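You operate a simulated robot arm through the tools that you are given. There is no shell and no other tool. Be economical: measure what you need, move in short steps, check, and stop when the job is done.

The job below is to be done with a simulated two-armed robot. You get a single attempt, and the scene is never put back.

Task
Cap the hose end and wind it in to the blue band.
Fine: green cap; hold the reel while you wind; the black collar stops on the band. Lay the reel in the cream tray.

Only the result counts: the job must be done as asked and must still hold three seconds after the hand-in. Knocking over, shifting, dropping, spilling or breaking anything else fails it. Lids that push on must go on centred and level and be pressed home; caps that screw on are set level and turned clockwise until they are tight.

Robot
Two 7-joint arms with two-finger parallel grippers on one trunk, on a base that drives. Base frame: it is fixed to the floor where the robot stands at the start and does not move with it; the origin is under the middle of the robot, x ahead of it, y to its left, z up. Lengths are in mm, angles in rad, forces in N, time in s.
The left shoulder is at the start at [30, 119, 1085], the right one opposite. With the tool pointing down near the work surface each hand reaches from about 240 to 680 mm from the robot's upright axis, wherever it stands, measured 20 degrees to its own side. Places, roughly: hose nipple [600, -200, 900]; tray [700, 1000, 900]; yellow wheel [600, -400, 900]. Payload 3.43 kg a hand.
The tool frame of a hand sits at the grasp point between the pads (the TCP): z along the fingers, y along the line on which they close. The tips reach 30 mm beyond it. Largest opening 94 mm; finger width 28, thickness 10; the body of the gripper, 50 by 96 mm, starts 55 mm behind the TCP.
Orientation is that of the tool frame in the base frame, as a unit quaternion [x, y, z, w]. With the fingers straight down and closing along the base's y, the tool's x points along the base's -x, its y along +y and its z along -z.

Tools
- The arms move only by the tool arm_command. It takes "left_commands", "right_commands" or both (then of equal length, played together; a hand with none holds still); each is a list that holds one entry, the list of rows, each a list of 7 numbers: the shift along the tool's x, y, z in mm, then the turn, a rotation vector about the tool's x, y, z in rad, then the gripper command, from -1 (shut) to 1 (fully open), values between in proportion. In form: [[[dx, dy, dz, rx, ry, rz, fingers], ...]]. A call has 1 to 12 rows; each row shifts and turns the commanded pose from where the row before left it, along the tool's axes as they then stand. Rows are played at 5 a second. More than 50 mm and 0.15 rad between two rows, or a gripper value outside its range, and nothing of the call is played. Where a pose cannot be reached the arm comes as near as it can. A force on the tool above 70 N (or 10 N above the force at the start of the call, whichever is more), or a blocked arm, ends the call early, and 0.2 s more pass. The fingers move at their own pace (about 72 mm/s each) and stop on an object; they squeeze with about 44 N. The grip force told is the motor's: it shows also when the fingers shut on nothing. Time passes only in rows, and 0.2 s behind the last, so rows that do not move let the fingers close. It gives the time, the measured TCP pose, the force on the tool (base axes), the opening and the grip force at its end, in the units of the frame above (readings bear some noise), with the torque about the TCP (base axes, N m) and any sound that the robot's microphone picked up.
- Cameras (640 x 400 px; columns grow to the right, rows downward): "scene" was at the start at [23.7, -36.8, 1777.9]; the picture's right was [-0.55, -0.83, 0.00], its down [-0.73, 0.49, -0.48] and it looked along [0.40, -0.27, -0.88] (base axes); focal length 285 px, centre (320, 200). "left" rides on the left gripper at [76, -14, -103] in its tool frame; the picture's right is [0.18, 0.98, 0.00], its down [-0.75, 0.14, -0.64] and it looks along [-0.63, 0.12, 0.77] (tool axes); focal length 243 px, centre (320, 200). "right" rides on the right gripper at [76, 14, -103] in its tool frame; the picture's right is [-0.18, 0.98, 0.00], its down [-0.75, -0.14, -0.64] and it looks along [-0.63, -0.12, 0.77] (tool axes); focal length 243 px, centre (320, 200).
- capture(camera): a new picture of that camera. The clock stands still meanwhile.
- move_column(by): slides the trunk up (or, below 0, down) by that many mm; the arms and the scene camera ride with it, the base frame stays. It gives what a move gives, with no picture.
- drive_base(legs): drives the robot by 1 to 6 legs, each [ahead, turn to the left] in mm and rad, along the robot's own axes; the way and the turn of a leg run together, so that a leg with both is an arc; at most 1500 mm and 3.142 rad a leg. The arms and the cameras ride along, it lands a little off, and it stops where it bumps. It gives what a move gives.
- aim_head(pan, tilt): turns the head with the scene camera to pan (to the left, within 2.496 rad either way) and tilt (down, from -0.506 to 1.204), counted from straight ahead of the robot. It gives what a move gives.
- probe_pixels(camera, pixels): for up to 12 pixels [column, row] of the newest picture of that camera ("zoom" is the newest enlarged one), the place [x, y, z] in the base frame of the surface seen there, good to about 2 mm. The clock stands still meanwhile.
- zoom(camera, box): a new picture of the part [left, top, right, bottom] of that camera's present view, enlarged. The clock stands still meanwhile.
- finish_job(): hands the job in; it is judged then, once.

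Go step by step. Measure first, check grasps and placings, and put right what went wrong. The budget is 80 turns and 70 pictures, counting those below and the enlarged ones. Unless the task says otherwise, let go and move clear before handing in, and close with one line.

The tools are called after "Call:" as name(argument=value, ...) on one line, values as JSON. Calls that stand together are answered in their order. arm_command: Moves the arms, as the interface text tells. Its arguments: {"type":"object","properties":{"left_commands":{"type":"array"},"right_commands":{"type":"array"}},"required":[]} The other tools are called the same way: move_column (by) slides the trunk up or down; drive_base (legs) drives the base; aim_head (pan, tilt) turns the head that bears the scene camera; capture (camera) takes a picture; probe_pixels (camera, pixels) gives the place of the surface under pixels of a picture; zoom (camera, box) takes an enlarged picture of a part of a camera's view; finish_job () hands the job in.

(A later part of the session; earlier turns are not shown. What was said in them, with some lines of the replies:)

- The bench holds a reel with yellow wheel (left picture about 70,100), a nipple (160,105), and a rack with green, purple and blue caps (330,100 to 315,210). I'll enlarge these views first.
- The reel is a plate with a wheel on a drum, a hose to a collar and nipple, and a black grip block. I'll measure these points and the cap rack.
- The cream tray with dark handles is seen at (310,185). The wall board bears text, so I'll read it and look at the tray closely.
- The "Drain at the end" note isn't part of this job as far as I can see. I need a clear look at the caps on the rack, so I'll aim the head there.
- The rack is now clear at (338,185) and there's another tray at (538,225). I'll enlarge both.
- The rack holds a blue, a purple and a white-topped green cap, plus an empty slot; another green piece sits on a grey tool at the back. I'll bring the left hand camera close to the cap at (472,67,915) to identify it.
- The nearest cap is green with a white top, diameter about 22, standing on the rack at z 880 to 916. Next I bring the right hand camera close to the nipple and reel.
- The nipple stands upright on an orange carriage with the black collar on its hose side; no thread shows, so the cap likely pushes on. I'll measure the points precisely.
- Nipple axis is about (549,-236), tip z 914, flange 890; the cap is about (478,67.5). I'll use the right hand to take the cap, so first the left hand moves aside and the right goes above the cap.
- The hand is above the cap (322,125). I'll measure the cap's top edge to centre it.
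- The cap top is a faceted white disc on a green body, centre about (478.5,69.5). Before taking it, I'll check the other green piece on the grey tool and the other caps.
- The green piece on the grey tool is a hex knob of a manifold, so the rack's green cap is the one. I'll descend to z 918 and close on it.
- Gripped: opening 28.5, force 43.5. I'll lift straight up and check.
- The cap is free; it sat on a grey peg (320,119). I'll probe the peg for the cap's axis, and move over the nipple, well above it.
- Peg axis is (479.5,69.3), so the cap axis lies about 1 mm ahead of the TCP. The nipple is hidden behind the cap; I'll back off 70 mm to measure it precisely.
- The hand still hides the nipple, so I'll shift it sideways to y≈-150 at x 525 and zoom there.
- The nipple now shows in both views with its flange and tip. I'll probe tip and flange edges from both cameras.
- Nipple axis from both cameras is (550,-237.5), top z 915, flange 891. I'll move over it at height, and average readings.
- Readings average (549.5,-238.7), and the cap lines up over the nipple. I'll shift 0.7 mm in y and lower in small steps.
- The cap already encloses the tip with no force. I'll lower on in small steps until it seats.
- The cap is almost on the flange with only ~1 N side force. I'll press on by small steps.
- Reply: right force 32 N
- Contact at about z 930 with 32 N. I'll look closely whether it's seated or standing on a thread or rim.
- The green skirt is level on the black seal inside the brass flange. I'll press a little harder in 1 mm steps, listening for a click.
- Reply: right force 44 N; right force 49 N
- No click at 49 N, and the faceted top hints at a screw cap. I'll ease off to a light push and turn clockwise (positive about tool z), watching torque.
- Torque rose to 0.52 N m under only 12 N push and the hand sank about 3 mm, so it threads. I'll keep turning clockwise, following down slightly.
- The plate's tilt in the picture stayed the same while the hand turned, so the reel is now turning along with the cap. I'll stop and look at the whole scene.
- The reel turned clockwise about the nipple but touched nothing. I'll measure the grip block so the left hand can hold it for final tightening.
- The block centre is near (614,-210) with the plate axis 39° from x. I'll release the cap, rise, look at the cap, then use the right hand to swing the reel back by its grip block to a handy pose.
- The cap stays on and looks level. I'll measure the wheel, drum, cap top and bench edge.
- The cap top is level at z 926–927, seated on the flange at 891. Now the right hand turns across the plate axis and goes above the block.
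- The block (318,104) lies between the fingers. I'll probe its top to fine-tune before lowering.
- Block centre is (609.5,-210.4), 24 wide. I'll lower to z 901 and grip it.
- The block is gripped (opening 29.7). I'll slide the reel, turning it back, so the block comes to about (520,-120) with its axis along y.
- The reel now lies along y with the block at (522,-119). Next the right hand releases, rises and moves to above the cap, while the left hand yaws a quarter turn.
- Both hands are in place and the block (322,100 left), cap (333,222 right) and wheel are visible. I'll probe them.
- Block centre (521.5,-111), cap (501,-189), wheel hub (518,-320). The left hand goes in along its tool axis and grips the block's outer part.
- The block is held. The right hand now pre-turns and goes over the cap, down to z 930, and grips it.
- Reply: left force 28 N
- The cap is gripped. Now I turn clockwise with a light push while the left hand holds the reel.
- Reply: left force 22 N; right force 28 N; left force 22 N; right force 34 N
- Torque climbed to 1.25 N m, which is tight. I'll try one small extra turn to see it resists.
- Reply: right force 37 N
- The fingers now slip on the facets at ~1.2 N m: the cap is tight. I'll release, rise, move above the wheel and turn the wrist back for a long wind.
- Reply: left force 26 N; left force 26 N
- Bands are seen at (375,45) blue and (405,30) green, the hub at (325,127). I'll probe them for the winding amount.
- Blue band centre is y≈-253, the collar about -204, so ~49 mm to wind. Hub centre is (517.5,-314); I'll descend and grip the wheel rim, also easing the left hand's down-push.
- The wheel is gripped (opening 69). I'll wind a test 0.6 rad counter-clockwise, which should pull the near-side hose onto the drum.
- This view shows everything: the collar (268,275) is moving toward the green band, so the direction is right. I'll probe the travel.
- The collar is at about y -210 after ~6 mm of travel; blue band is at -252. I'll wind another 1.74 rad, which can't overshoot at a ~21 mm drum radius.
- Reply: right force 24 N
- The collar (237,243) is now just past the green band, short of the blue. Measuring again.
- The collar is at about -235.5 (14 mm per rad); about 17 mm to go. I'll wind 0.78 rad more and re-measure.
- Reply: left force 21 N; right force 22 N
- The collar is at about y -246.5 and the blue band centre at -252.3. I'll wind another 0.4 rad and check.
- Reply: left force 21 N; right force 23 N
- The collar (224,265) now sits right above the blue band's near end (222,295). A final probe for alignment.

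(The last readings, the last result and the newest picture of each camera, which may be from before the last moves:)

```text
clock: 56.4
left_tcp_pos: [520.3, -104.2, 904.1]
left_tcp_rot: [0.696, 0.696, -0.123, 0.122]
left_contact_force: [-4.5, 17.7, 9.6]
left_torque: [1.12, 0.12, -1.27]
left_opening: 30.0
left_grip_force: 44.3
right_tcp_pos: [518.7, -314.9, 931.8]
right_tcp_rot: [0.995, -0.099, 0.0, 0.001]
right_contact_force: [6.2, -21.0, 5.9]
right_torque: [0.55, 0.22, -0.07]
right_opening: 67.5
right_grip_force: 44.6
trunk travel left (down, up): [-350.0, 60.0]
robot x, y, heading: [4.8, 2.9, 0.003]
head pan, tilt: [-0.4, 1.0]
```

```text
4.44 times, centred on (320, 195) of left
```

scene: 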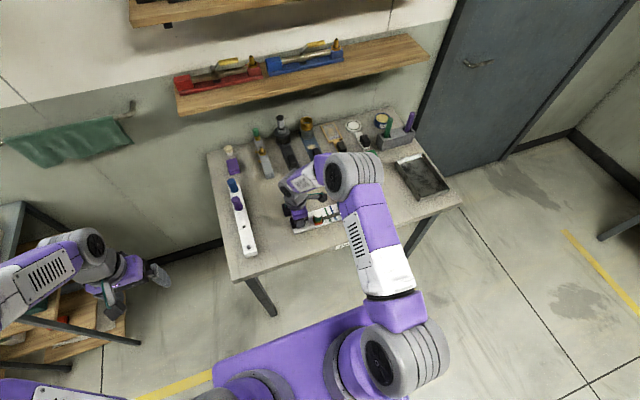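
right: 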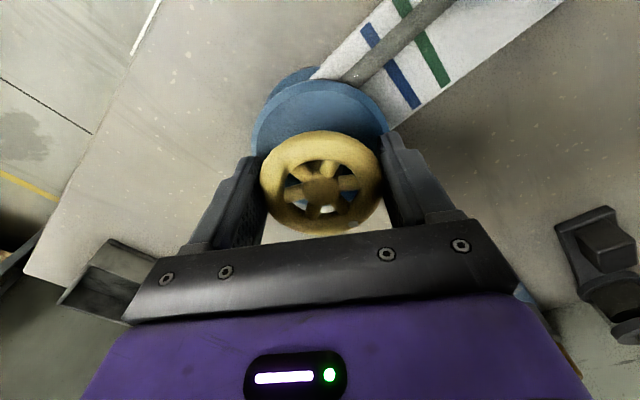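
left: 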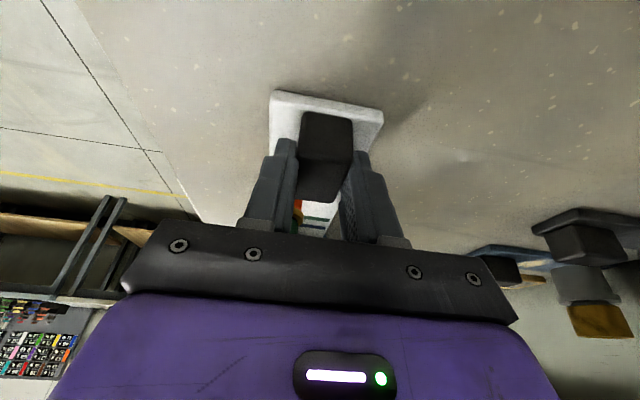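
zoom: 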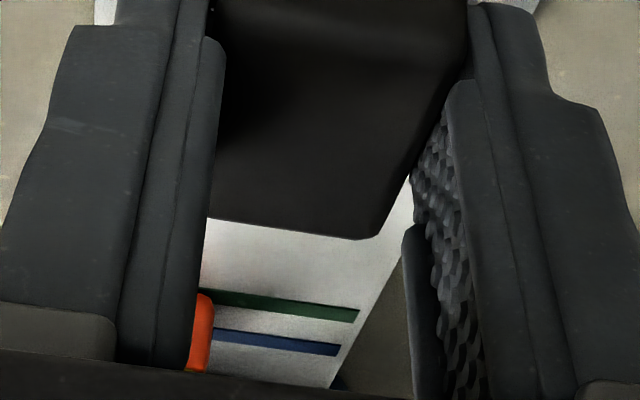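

The collar centre is y≈-251.5 against band centre ≈-251: on the band. I'll open the right hand, rise, and check that it holds.

Call:
arm_command(right_commands=[[[0, 0, 0, 0, 0, 0, 0.8], [0, 0, 0, 0, 0, 0, 0.8], [0, 0, -35, 0, 0, 0, 0.8], [0, 0, -45, 0, 0, 0, 0.8], [0, 0, 0, 0, 0, 0.14, 0.8], [0, 0, 0, 0, 0, 0.14, 0.8], [0, 0, 0, 0, 0, 0.14, 0.8], [0, 0, 0, 0, 0, 0.14, 0.8], [0, 0, 0, 0, 0, 0.14, 0.8], [0, 0, 0, 0, 0, 0.14, 0.8], [0, 0, 0, 0, 0, 0.14, 0.8], [0, 0, 0, 0, 0, 0.14, 0.8]]])

Call:
zoom(camera="scene", box=[315, 190, 360, 230])

Call:
probe_pixels(camera="zoom", pixels=[[224, 255], [224, 275], [229, 265], [222, 295], [174, 185]])

```text
clock: 59.0
left_tcp_pos: [522.5, -105.3, 904.0]
left_tcp_rot: [0.696, 0.696, -0.123, 0.123]
left_contact_force: [-0.7, -2.9, 3.8]
left_torque: [-1.3, 0.11, -0.24]
left_opening: 29.8
left_grip_force: 44.0
right_tcp_pos: [516.9, -313.3, 1013.3]
right_tcp_rot: [0.789, -0.614, 0.0, 0.0]
right_contact_force: [-0.1, -0.4, -0.1]
right_torque: [0.0, 0.01, -0.03]
right_opening: 84.8
right_grip_force: 0.1
trunk travel left (down, up): [-350.0, 60.0]
robot x, y, heading: [1.4, -2.4, -0.0]
head pan, tilt: [-0.4, 1.0]
```

```text
10.00 times, centred on (338, 210) of scene
```

zoom: 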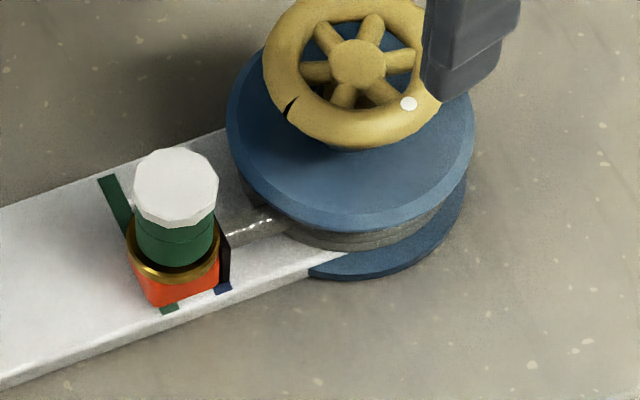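

```text
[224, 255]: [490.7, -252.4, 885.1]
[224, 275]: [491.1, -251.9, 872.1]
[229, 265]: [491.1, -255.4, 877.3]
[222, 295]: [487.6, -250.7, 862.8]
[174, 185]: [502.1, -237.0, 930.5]
```

The collar holds on the band with the wheel free. Now I'll re-grip the wheel without turning it so both hands can carry the reel, then lift evenly with the trunk.

Call:
arm_command(right_commands=[[[0, 0, 35, 0, 0, 0, 0.8], [0, 0, 35, 0, 0, 0, 0.8], [0, 0, 9, 0, 0, 0, 0.8], [0, 0, 0, 0, 0, 0, -1], [0, 0, 0, 0, 0, 0, -1], [0, 0, 0, 0, 0, 0, -1]]])

Call:
move_column(by=20)

Call:
capture(camera="scene")

```text
clock: 60.4
left_tcp_pos: [522.1, -104.9, 904.2]
left_tcp_rot: [0.697, 0.696, -0.124, 0.123]
left_contact_force: [-6.3, 3.1, 12.5]
left_torque: [0.24, 0.33, -1.64]
left_opening: 29.8
left_grip_force: 44.2
right_tcp_pos: [518.6, -313.0, 932.7]
right_tcp_rot: [0.79, -0.613, 0.001, -0.001]
right_contact_force: [8.1, -0.5, 0.3]
right_torque: [-0.19, -0.6, -0.09]
right_opening: 68.9
right_grip_force: 43.9
trunk travel left (down, up): [-350.0, 60.0]
robot x, y, heading: [-1.6, 1.1, -0.0]
head pan, tilt: [-0.4, 1.0]
```

```text
clock: 61.1
left_tcp_pos: [521.9, -105.5, 924.0]
left_tcp_rot: [0.696, 0.696, -0.123, 0.123]
left_contact_force: [-7.5, 1.0, 3.6]
left_torque: [-0.81, 0.23, -1.53]
left_opening: 29.7
left_grip_force: 43.7
right_tcp_pos: [519.9, -313.2, 952.2]
right_tcp_rot: [0.79, -0.613, 0.0, 0.0]
right_contact_force: [7.6, -0.2, -9.9]
right_torque: [-0.22, -0.41, -0.03]
right_opening: 68.9
right_grip_force: 44.2
trunk travel left (down, up): [-370.0, 40.0]
robot x, y, heading: [0.8, 0.6, -0.003]
head pan, tilt: [-0.4, 1.0]
```

```text
8 pictures are left
```

scene: 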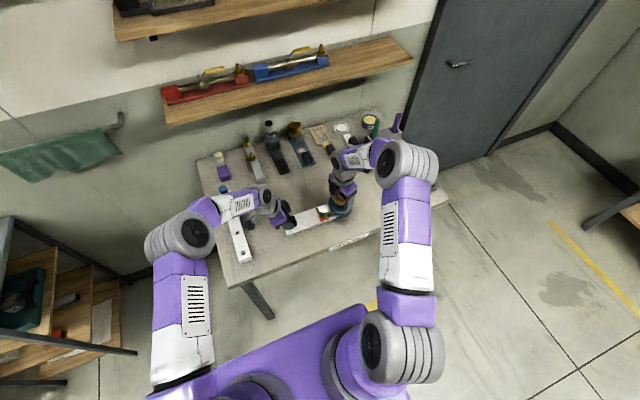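

The reel hangs evenly in both hands. I'll lift further, then back off, turn left, drive along, and turn to face the tray.

Call:
move_column(by=40)

Call:
arm_command(left_commands=[[[-3.4, 0, -9.4, 0, 0, 0, -1], [-3.4, 0, -9.4, 0, 0, 0, -1], [-3.4, 0, -9.4, 0, 0, 0, -1]]], right_commands=[[[0, 0, -10, 0, 0, 0, -1], [0, 0, -10, 0, 0, 0, -1], [0, 0, -10, 0, 0, 0, -1]]])

Call:
drive_base(legs=[[-400, 0], [0, 1.571], [1265, 0], [0, -1.571]])

Call:
aim_head(pan=-0.2, tilt=0.75)

Call:
capture(camera="scene")

```text
clock: 61.9
left_tcp_pos: [522.8, -104.8, 962.7]
left_tcp_rot: [0.696, 0.696, -0.124, 0.122]
left_contact_force: [-7.6, 0.7, 0.6]
left_torque: [-0.42, 0.14, -1.36]
left_opening: 30.0
left_grip_force: 44.2
right_tcp_pos: [518.7, -313.7, 991.3]
right_tcp_rot: [0.79, -0.613, 0.0, 0.0]
right_contact_force: [7.1, -0.7, -6.2]
right_torque: [0.02, -0.31, -0.05]
right_opening: 68.9
right_grip_force: 44.2
trunk travel left (down, up): [-410.0, 0.0]
robot x, y, heading: [-1.7, 0.9, 0.003]
head pan, tilt: [-0.4, 1.0]
```

```text
clock: 62.7
left_tcp_pos: [521.1, -105.4, 993.4]
left_tcp_rot: [0.696, 0.696, -0.123, 0.123]
left_contact_force: [-6.6, 2.7, -3.1]
left_torque: [-0.3, -0.02, -1.25]
left_opening: 29.8
left_grip_force: 44.5
right_tcp_pos: [518.8, -314.0, 1022.5]
right_tcp_rot: [0.79, -0.613, -0.001, 0.0]
right_contact_force: [6.0, -2.2, -3.3]
right_torque: [0.75, -0.18, -0.03]
right_opening: 68.6
right_grip_force: 43.9
trunk travel left (down, up): [-410.0, 0.0]
robot x, y, heading: [1.2, 0.8, -0.005]
head pan, tilt: [-0.4, 1.0]
```

```text
clock: 78.8
left_tcp_pos: [137.6, 1162.8, 992.5]
left_tcp_rot: [0.698, 0.695, -0.122, 0.122]
left_contact_force: [-4.9, 14.7, -4.3]
left_torque: [0.3, -0.06, -1.06]
left_opening: 29.9
left_grip_force: 43.7
right_tcp_pos: [133.6, 952.6, 1022.3]
right_tcp_rot: [0.788, -0.615, 0.0, 0.0]
right_contact_force: [4.6, -15.1, -2.0]
right_torque: [0.05, -0.07, -0.05]
right_opening: 68.5
right_grip_force: 43.9
trunk travel left (down, up): [-410.0, 0.0]
robot x, y, heading: [-383.0, 1272.5, -0.006]
head pan, tilt: [-0.4, 1.0]
```

```text
clock: 79.6
left_tcp_pos: [137.6, 1161.9, 993.6]
left_tcp_rot: [0.699, 0.694, -0.124, 0.122]
left_contact_force: [-4.4, 2.0, 0.5]
left_torque: [-0.37, -0.23, -0.78]
left_opening: 29.6
left_grip_force: 43.7
right_tcp_pos: [132.7, 954.0, 1022.5]
right_tcp_rot: [0.788, -0.615, 0.0, 0.0]
right_contact_force: [3.0, -1.8, -6.1]
right_torque: [0.02, 0.14, -0.01]
right_opening: 68.4
right_grip_force: 44.0
trunk travel left (down, up): [-410.0, 0.0]
robot x, y, heading: [-382.5, 1272.5, -0.001]
head pan, tilt: [-0.201, 0.75]
```

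```text
7 pictures are left
```

scene: 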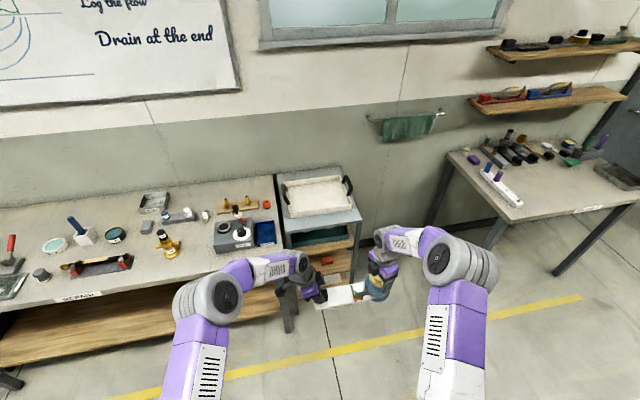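

Facing the tray (317,195) with the reel in hand. I'll probe the tray's walls, floor, handles and the table and bench edges.

Call:
probe_pixels(camera="scene", pixels=[[283, 184], [340, 176], [355, 208], [291, 217], [316, 198], [286, 195], [347, 186], [322, 213], [312, 180], [320, 246], [240, 262], [230, 225]])

Call:
zoom(camera="scene", box=[260, 155, 400, 320])

```text
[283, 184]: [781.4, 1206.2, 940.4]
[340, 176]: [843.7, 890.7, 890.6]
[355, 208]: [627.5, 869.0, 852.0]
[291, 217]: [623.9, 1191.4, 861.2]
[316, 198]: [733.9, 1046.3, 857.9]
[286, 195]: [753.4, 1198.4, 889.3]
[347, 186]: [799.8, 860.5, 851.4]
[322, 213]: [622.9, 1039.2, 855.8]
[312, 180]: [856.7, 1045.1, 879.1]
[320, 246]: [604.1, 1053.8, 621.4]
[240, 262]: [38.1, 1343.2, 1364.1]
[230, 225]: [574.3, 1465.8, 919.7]
```

```text
2.42 times, centred on (330, 238) of scene
```

zoom: 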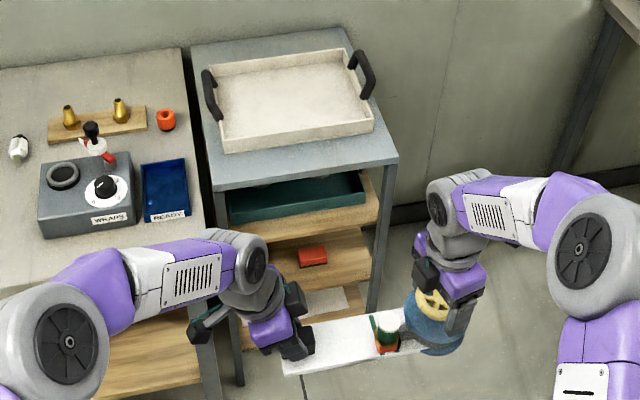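

The tray spans x 624–857, y 887–1198, with handles up to z 940 at the ends. I'll check the left bench's front edge before driving in.

Call:
probe_pixels(camera="scene", pixels=[[78, 296], [140, 284], [165, 278], [100, 262], [222, 253], [233, 250], [252, 234], [320, 233], [345, 294], [372, 289], [378, 300], [326, 290]])

```text
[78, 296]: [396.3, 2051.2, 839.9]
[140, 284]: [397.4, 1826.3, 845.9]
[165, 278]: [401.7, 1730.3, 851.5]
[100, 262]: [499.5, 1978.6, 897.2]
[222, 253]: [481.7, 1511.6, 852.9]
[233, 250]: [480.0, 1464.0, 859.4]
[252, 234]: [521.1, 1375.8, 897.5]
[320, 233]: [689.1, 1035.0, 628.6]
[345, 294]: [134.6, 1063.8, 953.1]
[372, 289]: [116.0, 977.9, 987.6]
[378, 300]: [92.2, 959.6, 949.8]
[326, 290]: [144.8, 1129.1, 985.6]
```

The left bench's edge at x≈397 is in the way of the base, so I'll shift both hands together 340 mm to the left and move the robot 340 mm to the right before driving in.

Call:
arm_command(left_commands=[[[26.6, 0, -9.72, 0, 0, 0, -1], [26.6, 0, -9.72, 0, 0, 0, -1], [26.6, 0, -9.72, 0, 0, 0, -1], [26.6, 0, -9.72, 0, 0, 0, -1], [26.6, 0, -9.72, 0, 0, 0, -1], [26.6, 0, -9.72, 0, 0, 0, -1], [26.6, 0, -9.72, 0, 0, 0, -1], [26.6, 0, -9.72, 0, 0, 0, -1], [26.6, 0, -9.72, 0, 0, 0, -1], [26.6, 0, -9.72, 0, 0, 0, -1], [26.6, 0, -9.72, 0, 0, 0, -1], [26.6, 0, -9.72, 0, 0, 0, -1]]], right_commands=[[[-27.48, -6.88, 0, 0, 0, 0, -1], [-27.48, -6.88, 0, 0, 0, 0, -1], [-27.48, -6.88, 0, 0, 0, 0, -1], [-27.48, -6.88, 0, 0, 0, 0, -1], [-27.48, -6.88, 0, 0, 0, 0, -1], [-27.48, -6.88, 0, 0, 0, 0, -1], [-27.48, -6.88, 0, 0, 0, 0, -1], [-27.48, -6.88, 0, 0, 0, 0, -1], [-27.48, -6.88, 0, 0, 0, 0, -1], [-27.48, -6.88, 0, 0, 0, 0, -1], [-27.48, -6.88, 0, 0, 0, 0, -1], [-27.48, -6.88, 0, 0, 0, 0, -1]]])

```text
clock: 82.2
left_tcp_pos: [139.6, 1504.0, 993.6]
left_tcp_rot: [0.697, 0.695, -0.123, 0.121]
left_contact_force: [-4.8, 2.5, -5.9]
left_torque: [0.2, -0.12, -0.94]
left_opening: 30.1
left_grip_force: 44.2
right_tcp_pos: [134.2, 1294.3, 1023.6]
right_tcp_rot: [0.788, -0.616, 0.001, 0.001]
right_contact_force: [3.2, -2.7, 0.4]
right_torque: [0.73, -0.05, 0.03]
right_opening: 68.3
right_grip_force: 43.6
trunk travel left (down, up): [-410.0, 0.0]
robot x, y, heading: [-381.9, 1268.3, -0.001]
head pan, tilt: [-0.201, 0.75]
```

Both hands moved together cleanly. Now the base shifts right.

Call:
drive_base(legs=[[0, -1.571], [341, 0], [0, 1.571]])

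```text
clock: 92.1
left_tcp_pos: [137.9, 1153.0, 994.6]
left_tcp_rot: [0.703, 0.689, -0.125, 0.121]
left_contact_force: [-5.0, 11.1, -3.0]
left_torque: [0.19, -0.08, -1.19]
left_opening: 29.7
left_grip_force: 44.1
right_tcp_pos: [132.5, 946.2, 1022.8]
right_tcp_rot: [0.784, -0.621, 0.001, 0.0]
right_contact_force: [5.4, -11.2, -3.4]
right_torque: [-0.2, -0.08, -0.01]
right_opening: 68.1
right_grip_force: 43.8
trunk travel left (down, up): [-410.0, 0.0]
robot x, y, heading: [-387.2, 930.8, -0.012]
head pan, tilt: [-0.201, 0.75]
```

Heading is about -0.012; I'll correct it and drive 545 mm ahead.

Call:
drive_base(legs=[[0, 0.013], [545, 0]])

Call:
aim_head(pan=0.15, tilt=1.0)

Call:
capture(camera="scene")

```text
clock: 95.5
left_tcp_pos: [678.2, 1152.9, 993.8]
left_tcp_rot: [0.7, 0.692, -0.124, 0.122]
left_contact_force: [-5.6, 0.2, -0.8]
left_torque: [-0.26, -0.05, -1.22]
left_opening: 30.0
left_grip_force: 44.4
right_tcp_pos: [671.9, 942.9, 1022.4]
right_tcp_rot: [0.786, -0.618, 0.001, 0.001]
right_contact_force: [6.2, 0.6, -5.4]
right_torque: [0.11, -0.08, 0.01]
right_opening: 68.2
right_grip_force: 44.2
trunk travel left (down, up): [-410.0, 0.0]
robot x, y, heading: [151.0, 921.9, -0.013]
head pan, tilt: [-0.201, 0.75]
```

```text
clock: 96.4
left_tcp_pos: [677.3, 1153.0, 993.4]
left_tcp_rot: [0.701, 0.692, -0.123, 0.121]
left_contact_force: [-3.5, -0.8, -0.6]
left_torque: [0.1, -0.35, -0.79]
left_opening: 29.9
left_grip_force: 44.3
right_tcp_pos: [672.0, 943.4, 1022.0]
right_tcp_rot: [0.786, -0.618, 0.001, 0.001]
right_contact_force: [3.5, 0.8, -5.8]
right_torque: [-0.22, 0.24, 0.0]
right_opening: 68.4
right_grip_force: 44.0
trunk travel left (down, up): [-410.0, 0.0]
robot x, y, heading: [152.5, 922.1, -0.012]
head pan, tilt: [0.15, 1.0]
```

```text
5 pictures are left
```

scene: 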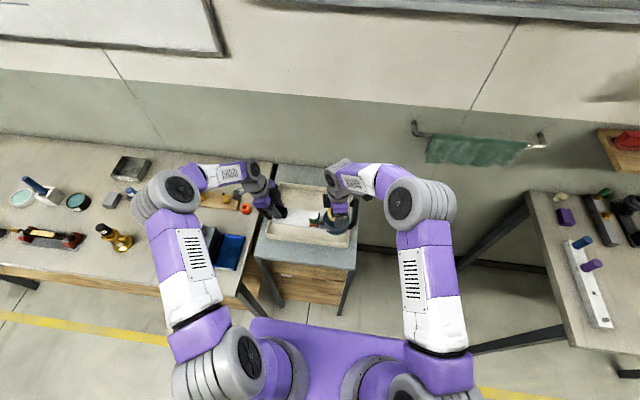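

The reel is over the tray. I'll enlarge this area and measure walls and reel ends.

Call:
zoom(camera="scene", box=[240, 160, 370, 270])

```text
3.64 times, centred on (305, 215) of scene
```

zoom: 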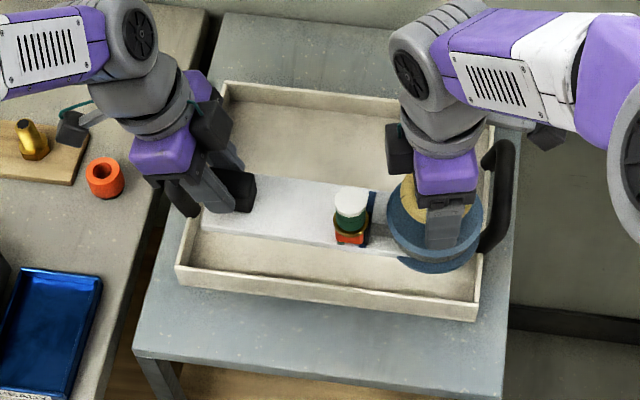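

Call:
probe_pixels(camera="zoom", pixels=[[178, 268], [479, 302], [205, 200], [202, 222], [478, 235], [470, 258], [436, 268], [483, 195], [340, 292], [195, 245], [480, 265], [330, 100]])

```text
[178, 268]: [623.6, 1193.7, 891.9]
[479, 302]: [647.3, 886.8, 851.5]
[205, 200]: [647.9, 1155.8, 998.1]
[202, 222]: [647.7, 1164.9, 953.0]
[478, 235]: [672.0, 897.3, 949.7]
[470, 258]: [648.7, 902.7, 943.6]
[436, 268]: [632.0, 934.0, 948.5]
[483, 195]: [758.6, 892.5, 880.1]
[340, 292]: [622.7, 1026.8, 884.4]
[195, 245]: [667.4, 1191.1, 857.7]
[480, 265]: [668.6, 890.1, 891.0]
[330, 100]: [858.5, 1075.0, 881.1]
```

Reel ends are at y 897 and 1167 in a tray of 892–1191, so I need about +9 in y and +40 in x. The left hand leans toward the tray's handle, so I'll probe the handle's shape first.

Call:
probe_pixels(camera="zoom", pixels=[[500, 148], [508, 160], [512, 185], [507, 215], [498, 235], [484, 250], [494, 152], [500, 170], [502, 195], [495, 222]])

```text
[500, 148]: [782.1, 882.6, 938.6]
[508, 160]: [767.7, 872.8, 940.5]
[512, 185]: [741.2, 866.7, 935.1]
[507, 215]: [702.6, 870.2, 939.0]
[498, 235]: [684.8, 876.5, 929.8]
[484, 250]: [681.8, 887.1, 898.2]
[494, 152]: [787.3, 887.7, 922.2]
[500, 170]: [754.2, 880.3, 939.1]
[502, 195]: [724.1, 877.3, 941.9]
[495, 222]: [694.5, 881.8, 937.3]
```

The handle leans outward (top bar y≈1202–1216 mirrored, z 941), leaving about 15 mm for the left hand. I'll check the brass pieces near the left camera, and shift both hands +40 x, +6 y.

Call:
probe_pixels(camera="zoom", pixels=[[24, 124], [35, 145], [104, 162], [70, 128]])

Call:
arm_command(left_commands=[[[2, 13.3, -0.7, 0, 0, 0, -1], [2, 13.3, -0.7, 0, 0, 0, -1], [2, 13.4, -0.7, 0, 0, 0, -1]]], right_commands=[[[1.4, -13.4, 0, 0, 0, 0, -1], [1.4, -13.4, 0, 0, 0, 0, -1], [1.4, -13.4, 0, 0, 0, 0, -1]]])

```text
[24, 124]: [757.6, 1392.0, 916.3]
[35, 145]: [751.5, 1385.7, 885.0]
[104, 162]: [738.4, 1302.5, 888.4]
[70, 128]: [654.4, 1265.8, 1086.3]
```

```text
clock: 97.2
left_tcp_pos: [719.1, 1158.5, 992.5]
left_tcp_rot: [0.701, 0.691, -0.125, 0.121]
left_contact_force: [-6.6, -5.2, 0.3]
left_torque: [0.66, -0.28, -1.18]
left_opening: 30.1
left_grip_force: 43.6
right_tcp_pos: [713.0, 950.0, 1021.4]
right_tcp_rot: [0.786, -0.619, 0.0, 0.0]
right_contact_force: [5.9, 5.3, -6.7]
right_torque: [-0.95, 0.16, -0.04]
right_opening: 68.0
right_grip_force: 43.9
trunk travel left (down, up): [-410.0, 0.0]
robot x, y, heading: [151.7, 922.9, -0.013]
head pan, tilt: [0.15, 1.0]
```

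All nearby pieces stay well below the left hand. I'll lower the trunk 68 mm and look.

Call:
move_column(by=-68)

Call:
zoom(camera="scene", box=[240, 150, 380, 270])

```text
clock: 98.2
left_tcp_pos: [717.1, 1157.6, 926.4]
left_tcp_rot: [0.701, 0.692, -0.125, 0.121]
left_contact_force: [-5.8, -5.1, 2.7]
left_torque: [-0.62, -0.06, -1.28]
left_opening: 30.0
left_grip_force: 44.3
right_tcp_pos: [712.1, 949.4, 953.8]
right_tcp_rot: [0.786, -0.618, 0.001, 0.0]
right_contact_force: [6.4, 5.0, -7.7]
right_torque: [0.06, -0.11, -0.05]
right_opening: 68.5
right_grip_force: 43.6
trunk travel left (down, up): [-342.0, 68.0]
robot x, y, heading: [156.7, 925.2, -0.009]
head pan, tilt: [0.15, 1.0]
```

```text
3.33 times, centred on (310, 210) of scene
```

zoom: 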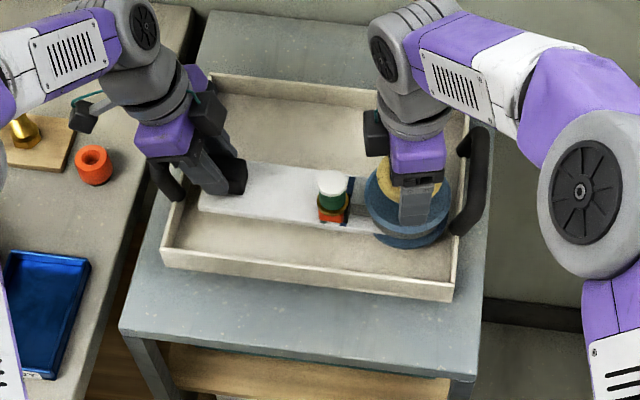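

The reel is within the tray walls. I'll verify the end gaps.

Call:
probe_pixels(camera="zoom", pixels=[[446, 218], [447, 228], [442, 235], [453, 240], [199, 206], [202, 198], [182, 215], [376, 232], [331, 182]])

```text
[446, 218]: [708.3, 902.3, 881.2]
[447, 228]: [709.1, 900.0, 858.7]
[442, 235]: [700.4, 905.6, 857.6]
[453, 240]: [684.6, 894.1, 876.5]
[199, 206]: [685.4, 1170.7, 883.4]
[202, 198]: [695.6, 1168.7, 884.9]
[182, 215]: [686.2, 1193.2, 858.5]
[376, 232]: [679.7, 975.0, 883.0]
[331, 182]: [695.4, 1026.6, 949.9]
```

Gaps are about 9 mm at the drum and 20 mm at the plate end. I'll lower the last 13–15 mm, watching forces.

Call:
move_column(by=-12)

Call:
move_column(by=-2)

```text
clock: 98.8
left_tcp_pos: [718.4, 1157.6, 914.6]
left_tcp_rot: [0.7, 0.692, -0.124, 0.121]
left_contact_force: [-6.6, -6.2, 2.9]
left_torque: [-0.8, 0.01, -1.26]
left_opening: 29.8
left_grip_force: 44.2
right_tcp_pos: [711.8, 949.1, 942.6]
right_tcp_rot: [0.786, -0.619, 0.001, 0.0]
right_contact_force: [6.1, 5.8, -7.3]
right_torque: [0.3, -0.17, -0.02]
right_opening: 68.0
right_grip_force: 44.5
trunk travel left (down, up): [-330.0, 80.0]
robot x, y, heading: [154.3, 923.9, -0.01]
head pan, tilt: [0.15, 1.0]
```

```text
clock: 99.4
left_tcp_pos: [718.7, 1157.3, 912.0]
left_tcp_rot: [0.701, 0.692, -0.124, 0.121]
left_contact_force: [-5.1, -6.6, 1.5]
left_torque: [-0.61, -0.03, -1.23]
left_opening: 30.0
left_grip_force: 44.2
right_tcp_pos: [712.0, 949.7, 941.1]
right_tcp_rot: [0.786, -0.618, -0.001, 0.001]
right_contact_force: [5.8, 7.0, -7.9]
right_torque: [0.21, -0.16, 0.01]
right_opening: 68.1
right_grip_force: 43.9
trunk travel left (down, up): [-328.0, 82.0]
robot x, y, heading: [150.2, 922.4, -0.013]
head pan, tilt: [0.15, 1.0]
```

Still carrying (right −7.9 N), so not yet resting; I'll go down 1.5 mm at a time.

Call:
move_column(by=-1.5)

Call:
move_column(by=-1.5)

```text
clock: 99.9
left_tcp_pos: [717.9, 1157.7, 910.8]
left_tcp_rot: [0.701, 0.691, -0.124, 0.122]
left_contact_force: [-5.7, -8.0, 6.0]
left_torque: [-0.82, 0.01, -1.29]
left_opening: 29.8
left_grip_force: 43.8
right_tcp_pos: [711.3, 948.4, 940.3]
right_tcp_rot: [0.786, -0.618, 0.001, 0.0]
right_contact_force: [6.0, 8.2, -0.7]
right_torque: [-0.57, 0.34, 0.01]
right_opening: 68.0
right_grip_force: 43.8
trunk travel left (down, up): [-326.0, 84.0]
robot x, y, heading: [152.5, 924.4, -0.015]
head pan, tilt: [0.15, 1.0]
```

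```text
clock: 100.4
left_tcp_pos: [718.1, 1157.3, 911.3]
left_tcp_rot: [0.701, 0.692, -0.123, 0.122]
left_contact_force: [-4.6, -6.7, 15.1]
left_torque: [-1.29, 0.19, -1.25]
left_opening: 30.0
left_grip_force: 44.0
right_tcp_pos: [711.7, 948.1, 939.5]
right_tcp_rot: [0.786, -0.618, 0.001, -0.002]
right_contact_force: [8.5, 8.5, 10.5]
right_torque: [-0.77, 0.61, 0.02]
right_opening: 68.0
right_grip_force: 43.9
trunk travel left (down, up): [-325.0, 85.0]
robot x, y, heading: [154.7, 924.8, -0.008]
head pan, tilt: [0.15, 1.0]
```

Both hands now feel support: the reel rests on the tray floor. I'll open both hands and rise straight up.

Call:
arm_command(left_commands=[[[0, 0, 0, 0, 0, 0, 0.1], [0, 0, 0, 0, 0, 0, 0.1], [0, 0, 0, 0, 0, 0, 0.1], [-5, 0, -14, 0, 0, 0, 0.1], [-10.3, 0, -28.2, 0, 0, 0, 0.1], [-13.7, 0, -37.6, 0, 0, 0, 0.1], [-13.7, 0, -37.6, 0, 0, 0, 0.1]]], right_commands=[[[0, 0, 0, 0, 0, 0, 0.8], [0, 0, 0, 0, 0, 0, 0.8], [0, 0, 0, 0, 0, 0, 0.8], [0, 0, -15, 0, 0, 0, 0.8], [0, 0, -30, 0, 0, 0, 0.8], [0, 0, -40, 0, 0, 0, 0.8], [0, 0, -40, 0, 0, 0, 0.8]]])

Call:
zoom(camera="scene", box=[260, 180, 370, 260])

```text
clock: 102.0
left_tcp_pos: [717.1, 1157.3, 1033.5]
left_tcp_rot: [0.701, 0.692, -0.124, 0.122]
left_contact_force: [-0.9, 0.0, 0.0]
left_torque: [0.02, 0.02, -0.01]
left_opening: 51.9
left_grip_force: 0.1
right_tcp_pos: [712.1, 947.4, 1062.9]
right_tcp_rot: [0.786, -0.618, 0.0, -0.001]
right_contact_force: [0.4, -0.1, 0.3]
right_torque: [0.02, -0.01, 0.0]
right_opening: 84.4
right_grip_force: 0.0
trunk travel left (down, up): [-325.0, 85.0]
robot x, y, heading: [151.4, 919.4, -0.013]
head pan, tilt: [0.15, 1.0]
```

```text
5.00 times, centred on (315, 220) of scene
```

zoom: 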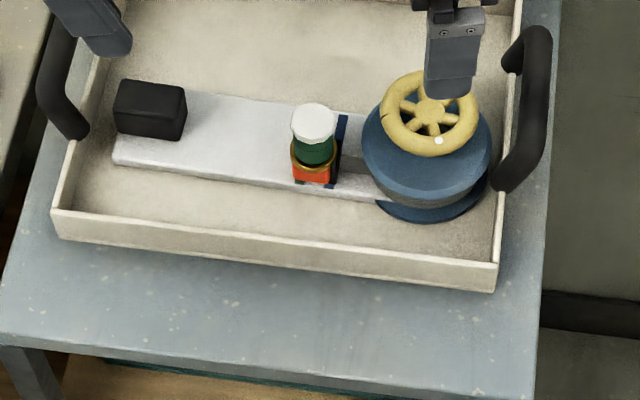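

The reel lies flat in the tray, cap on and both hands clear. One last check of the collar against the band.

Call:
probe_pixels(camera="zoom", pixels=[[343, 122], [337, 122], [348, 122], [330, 186], [326, 186], [335, 186], [337, 165], [337, 155], [313, 110], [150, 98], [200, 140], [337, 145]])

```text
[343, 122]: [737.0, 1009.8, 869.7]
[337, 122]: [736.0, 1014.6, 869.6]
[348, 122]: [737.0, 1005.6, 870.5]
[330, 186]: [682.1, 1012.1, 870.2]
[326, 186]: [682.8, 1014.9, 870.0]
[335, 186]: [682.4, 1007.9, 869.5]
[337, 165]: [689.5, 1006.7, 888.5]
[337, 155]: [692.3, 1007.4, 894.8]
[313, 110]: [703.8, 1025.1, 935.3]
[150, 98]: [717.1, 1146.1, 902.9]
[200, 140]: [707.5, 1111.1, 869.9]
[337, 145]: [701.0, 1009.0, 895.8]
```

The cap is on the hose end and tight: it held about 1.2 N m. The black collar rests on the blue band (collar about y 1009–1010, band about 1007–1015), and the reel lies free in the cream tray. I'm handing in.

Call:
finish_job()

```text
The job is handed in.
```

I put the green cap on the hose end and tightened it, wound the hose in until the black collar sat on the blue band, and laid the reel in the cream tray with both hands clear. I measured the collar to within about 2 mm of the middle of the band.
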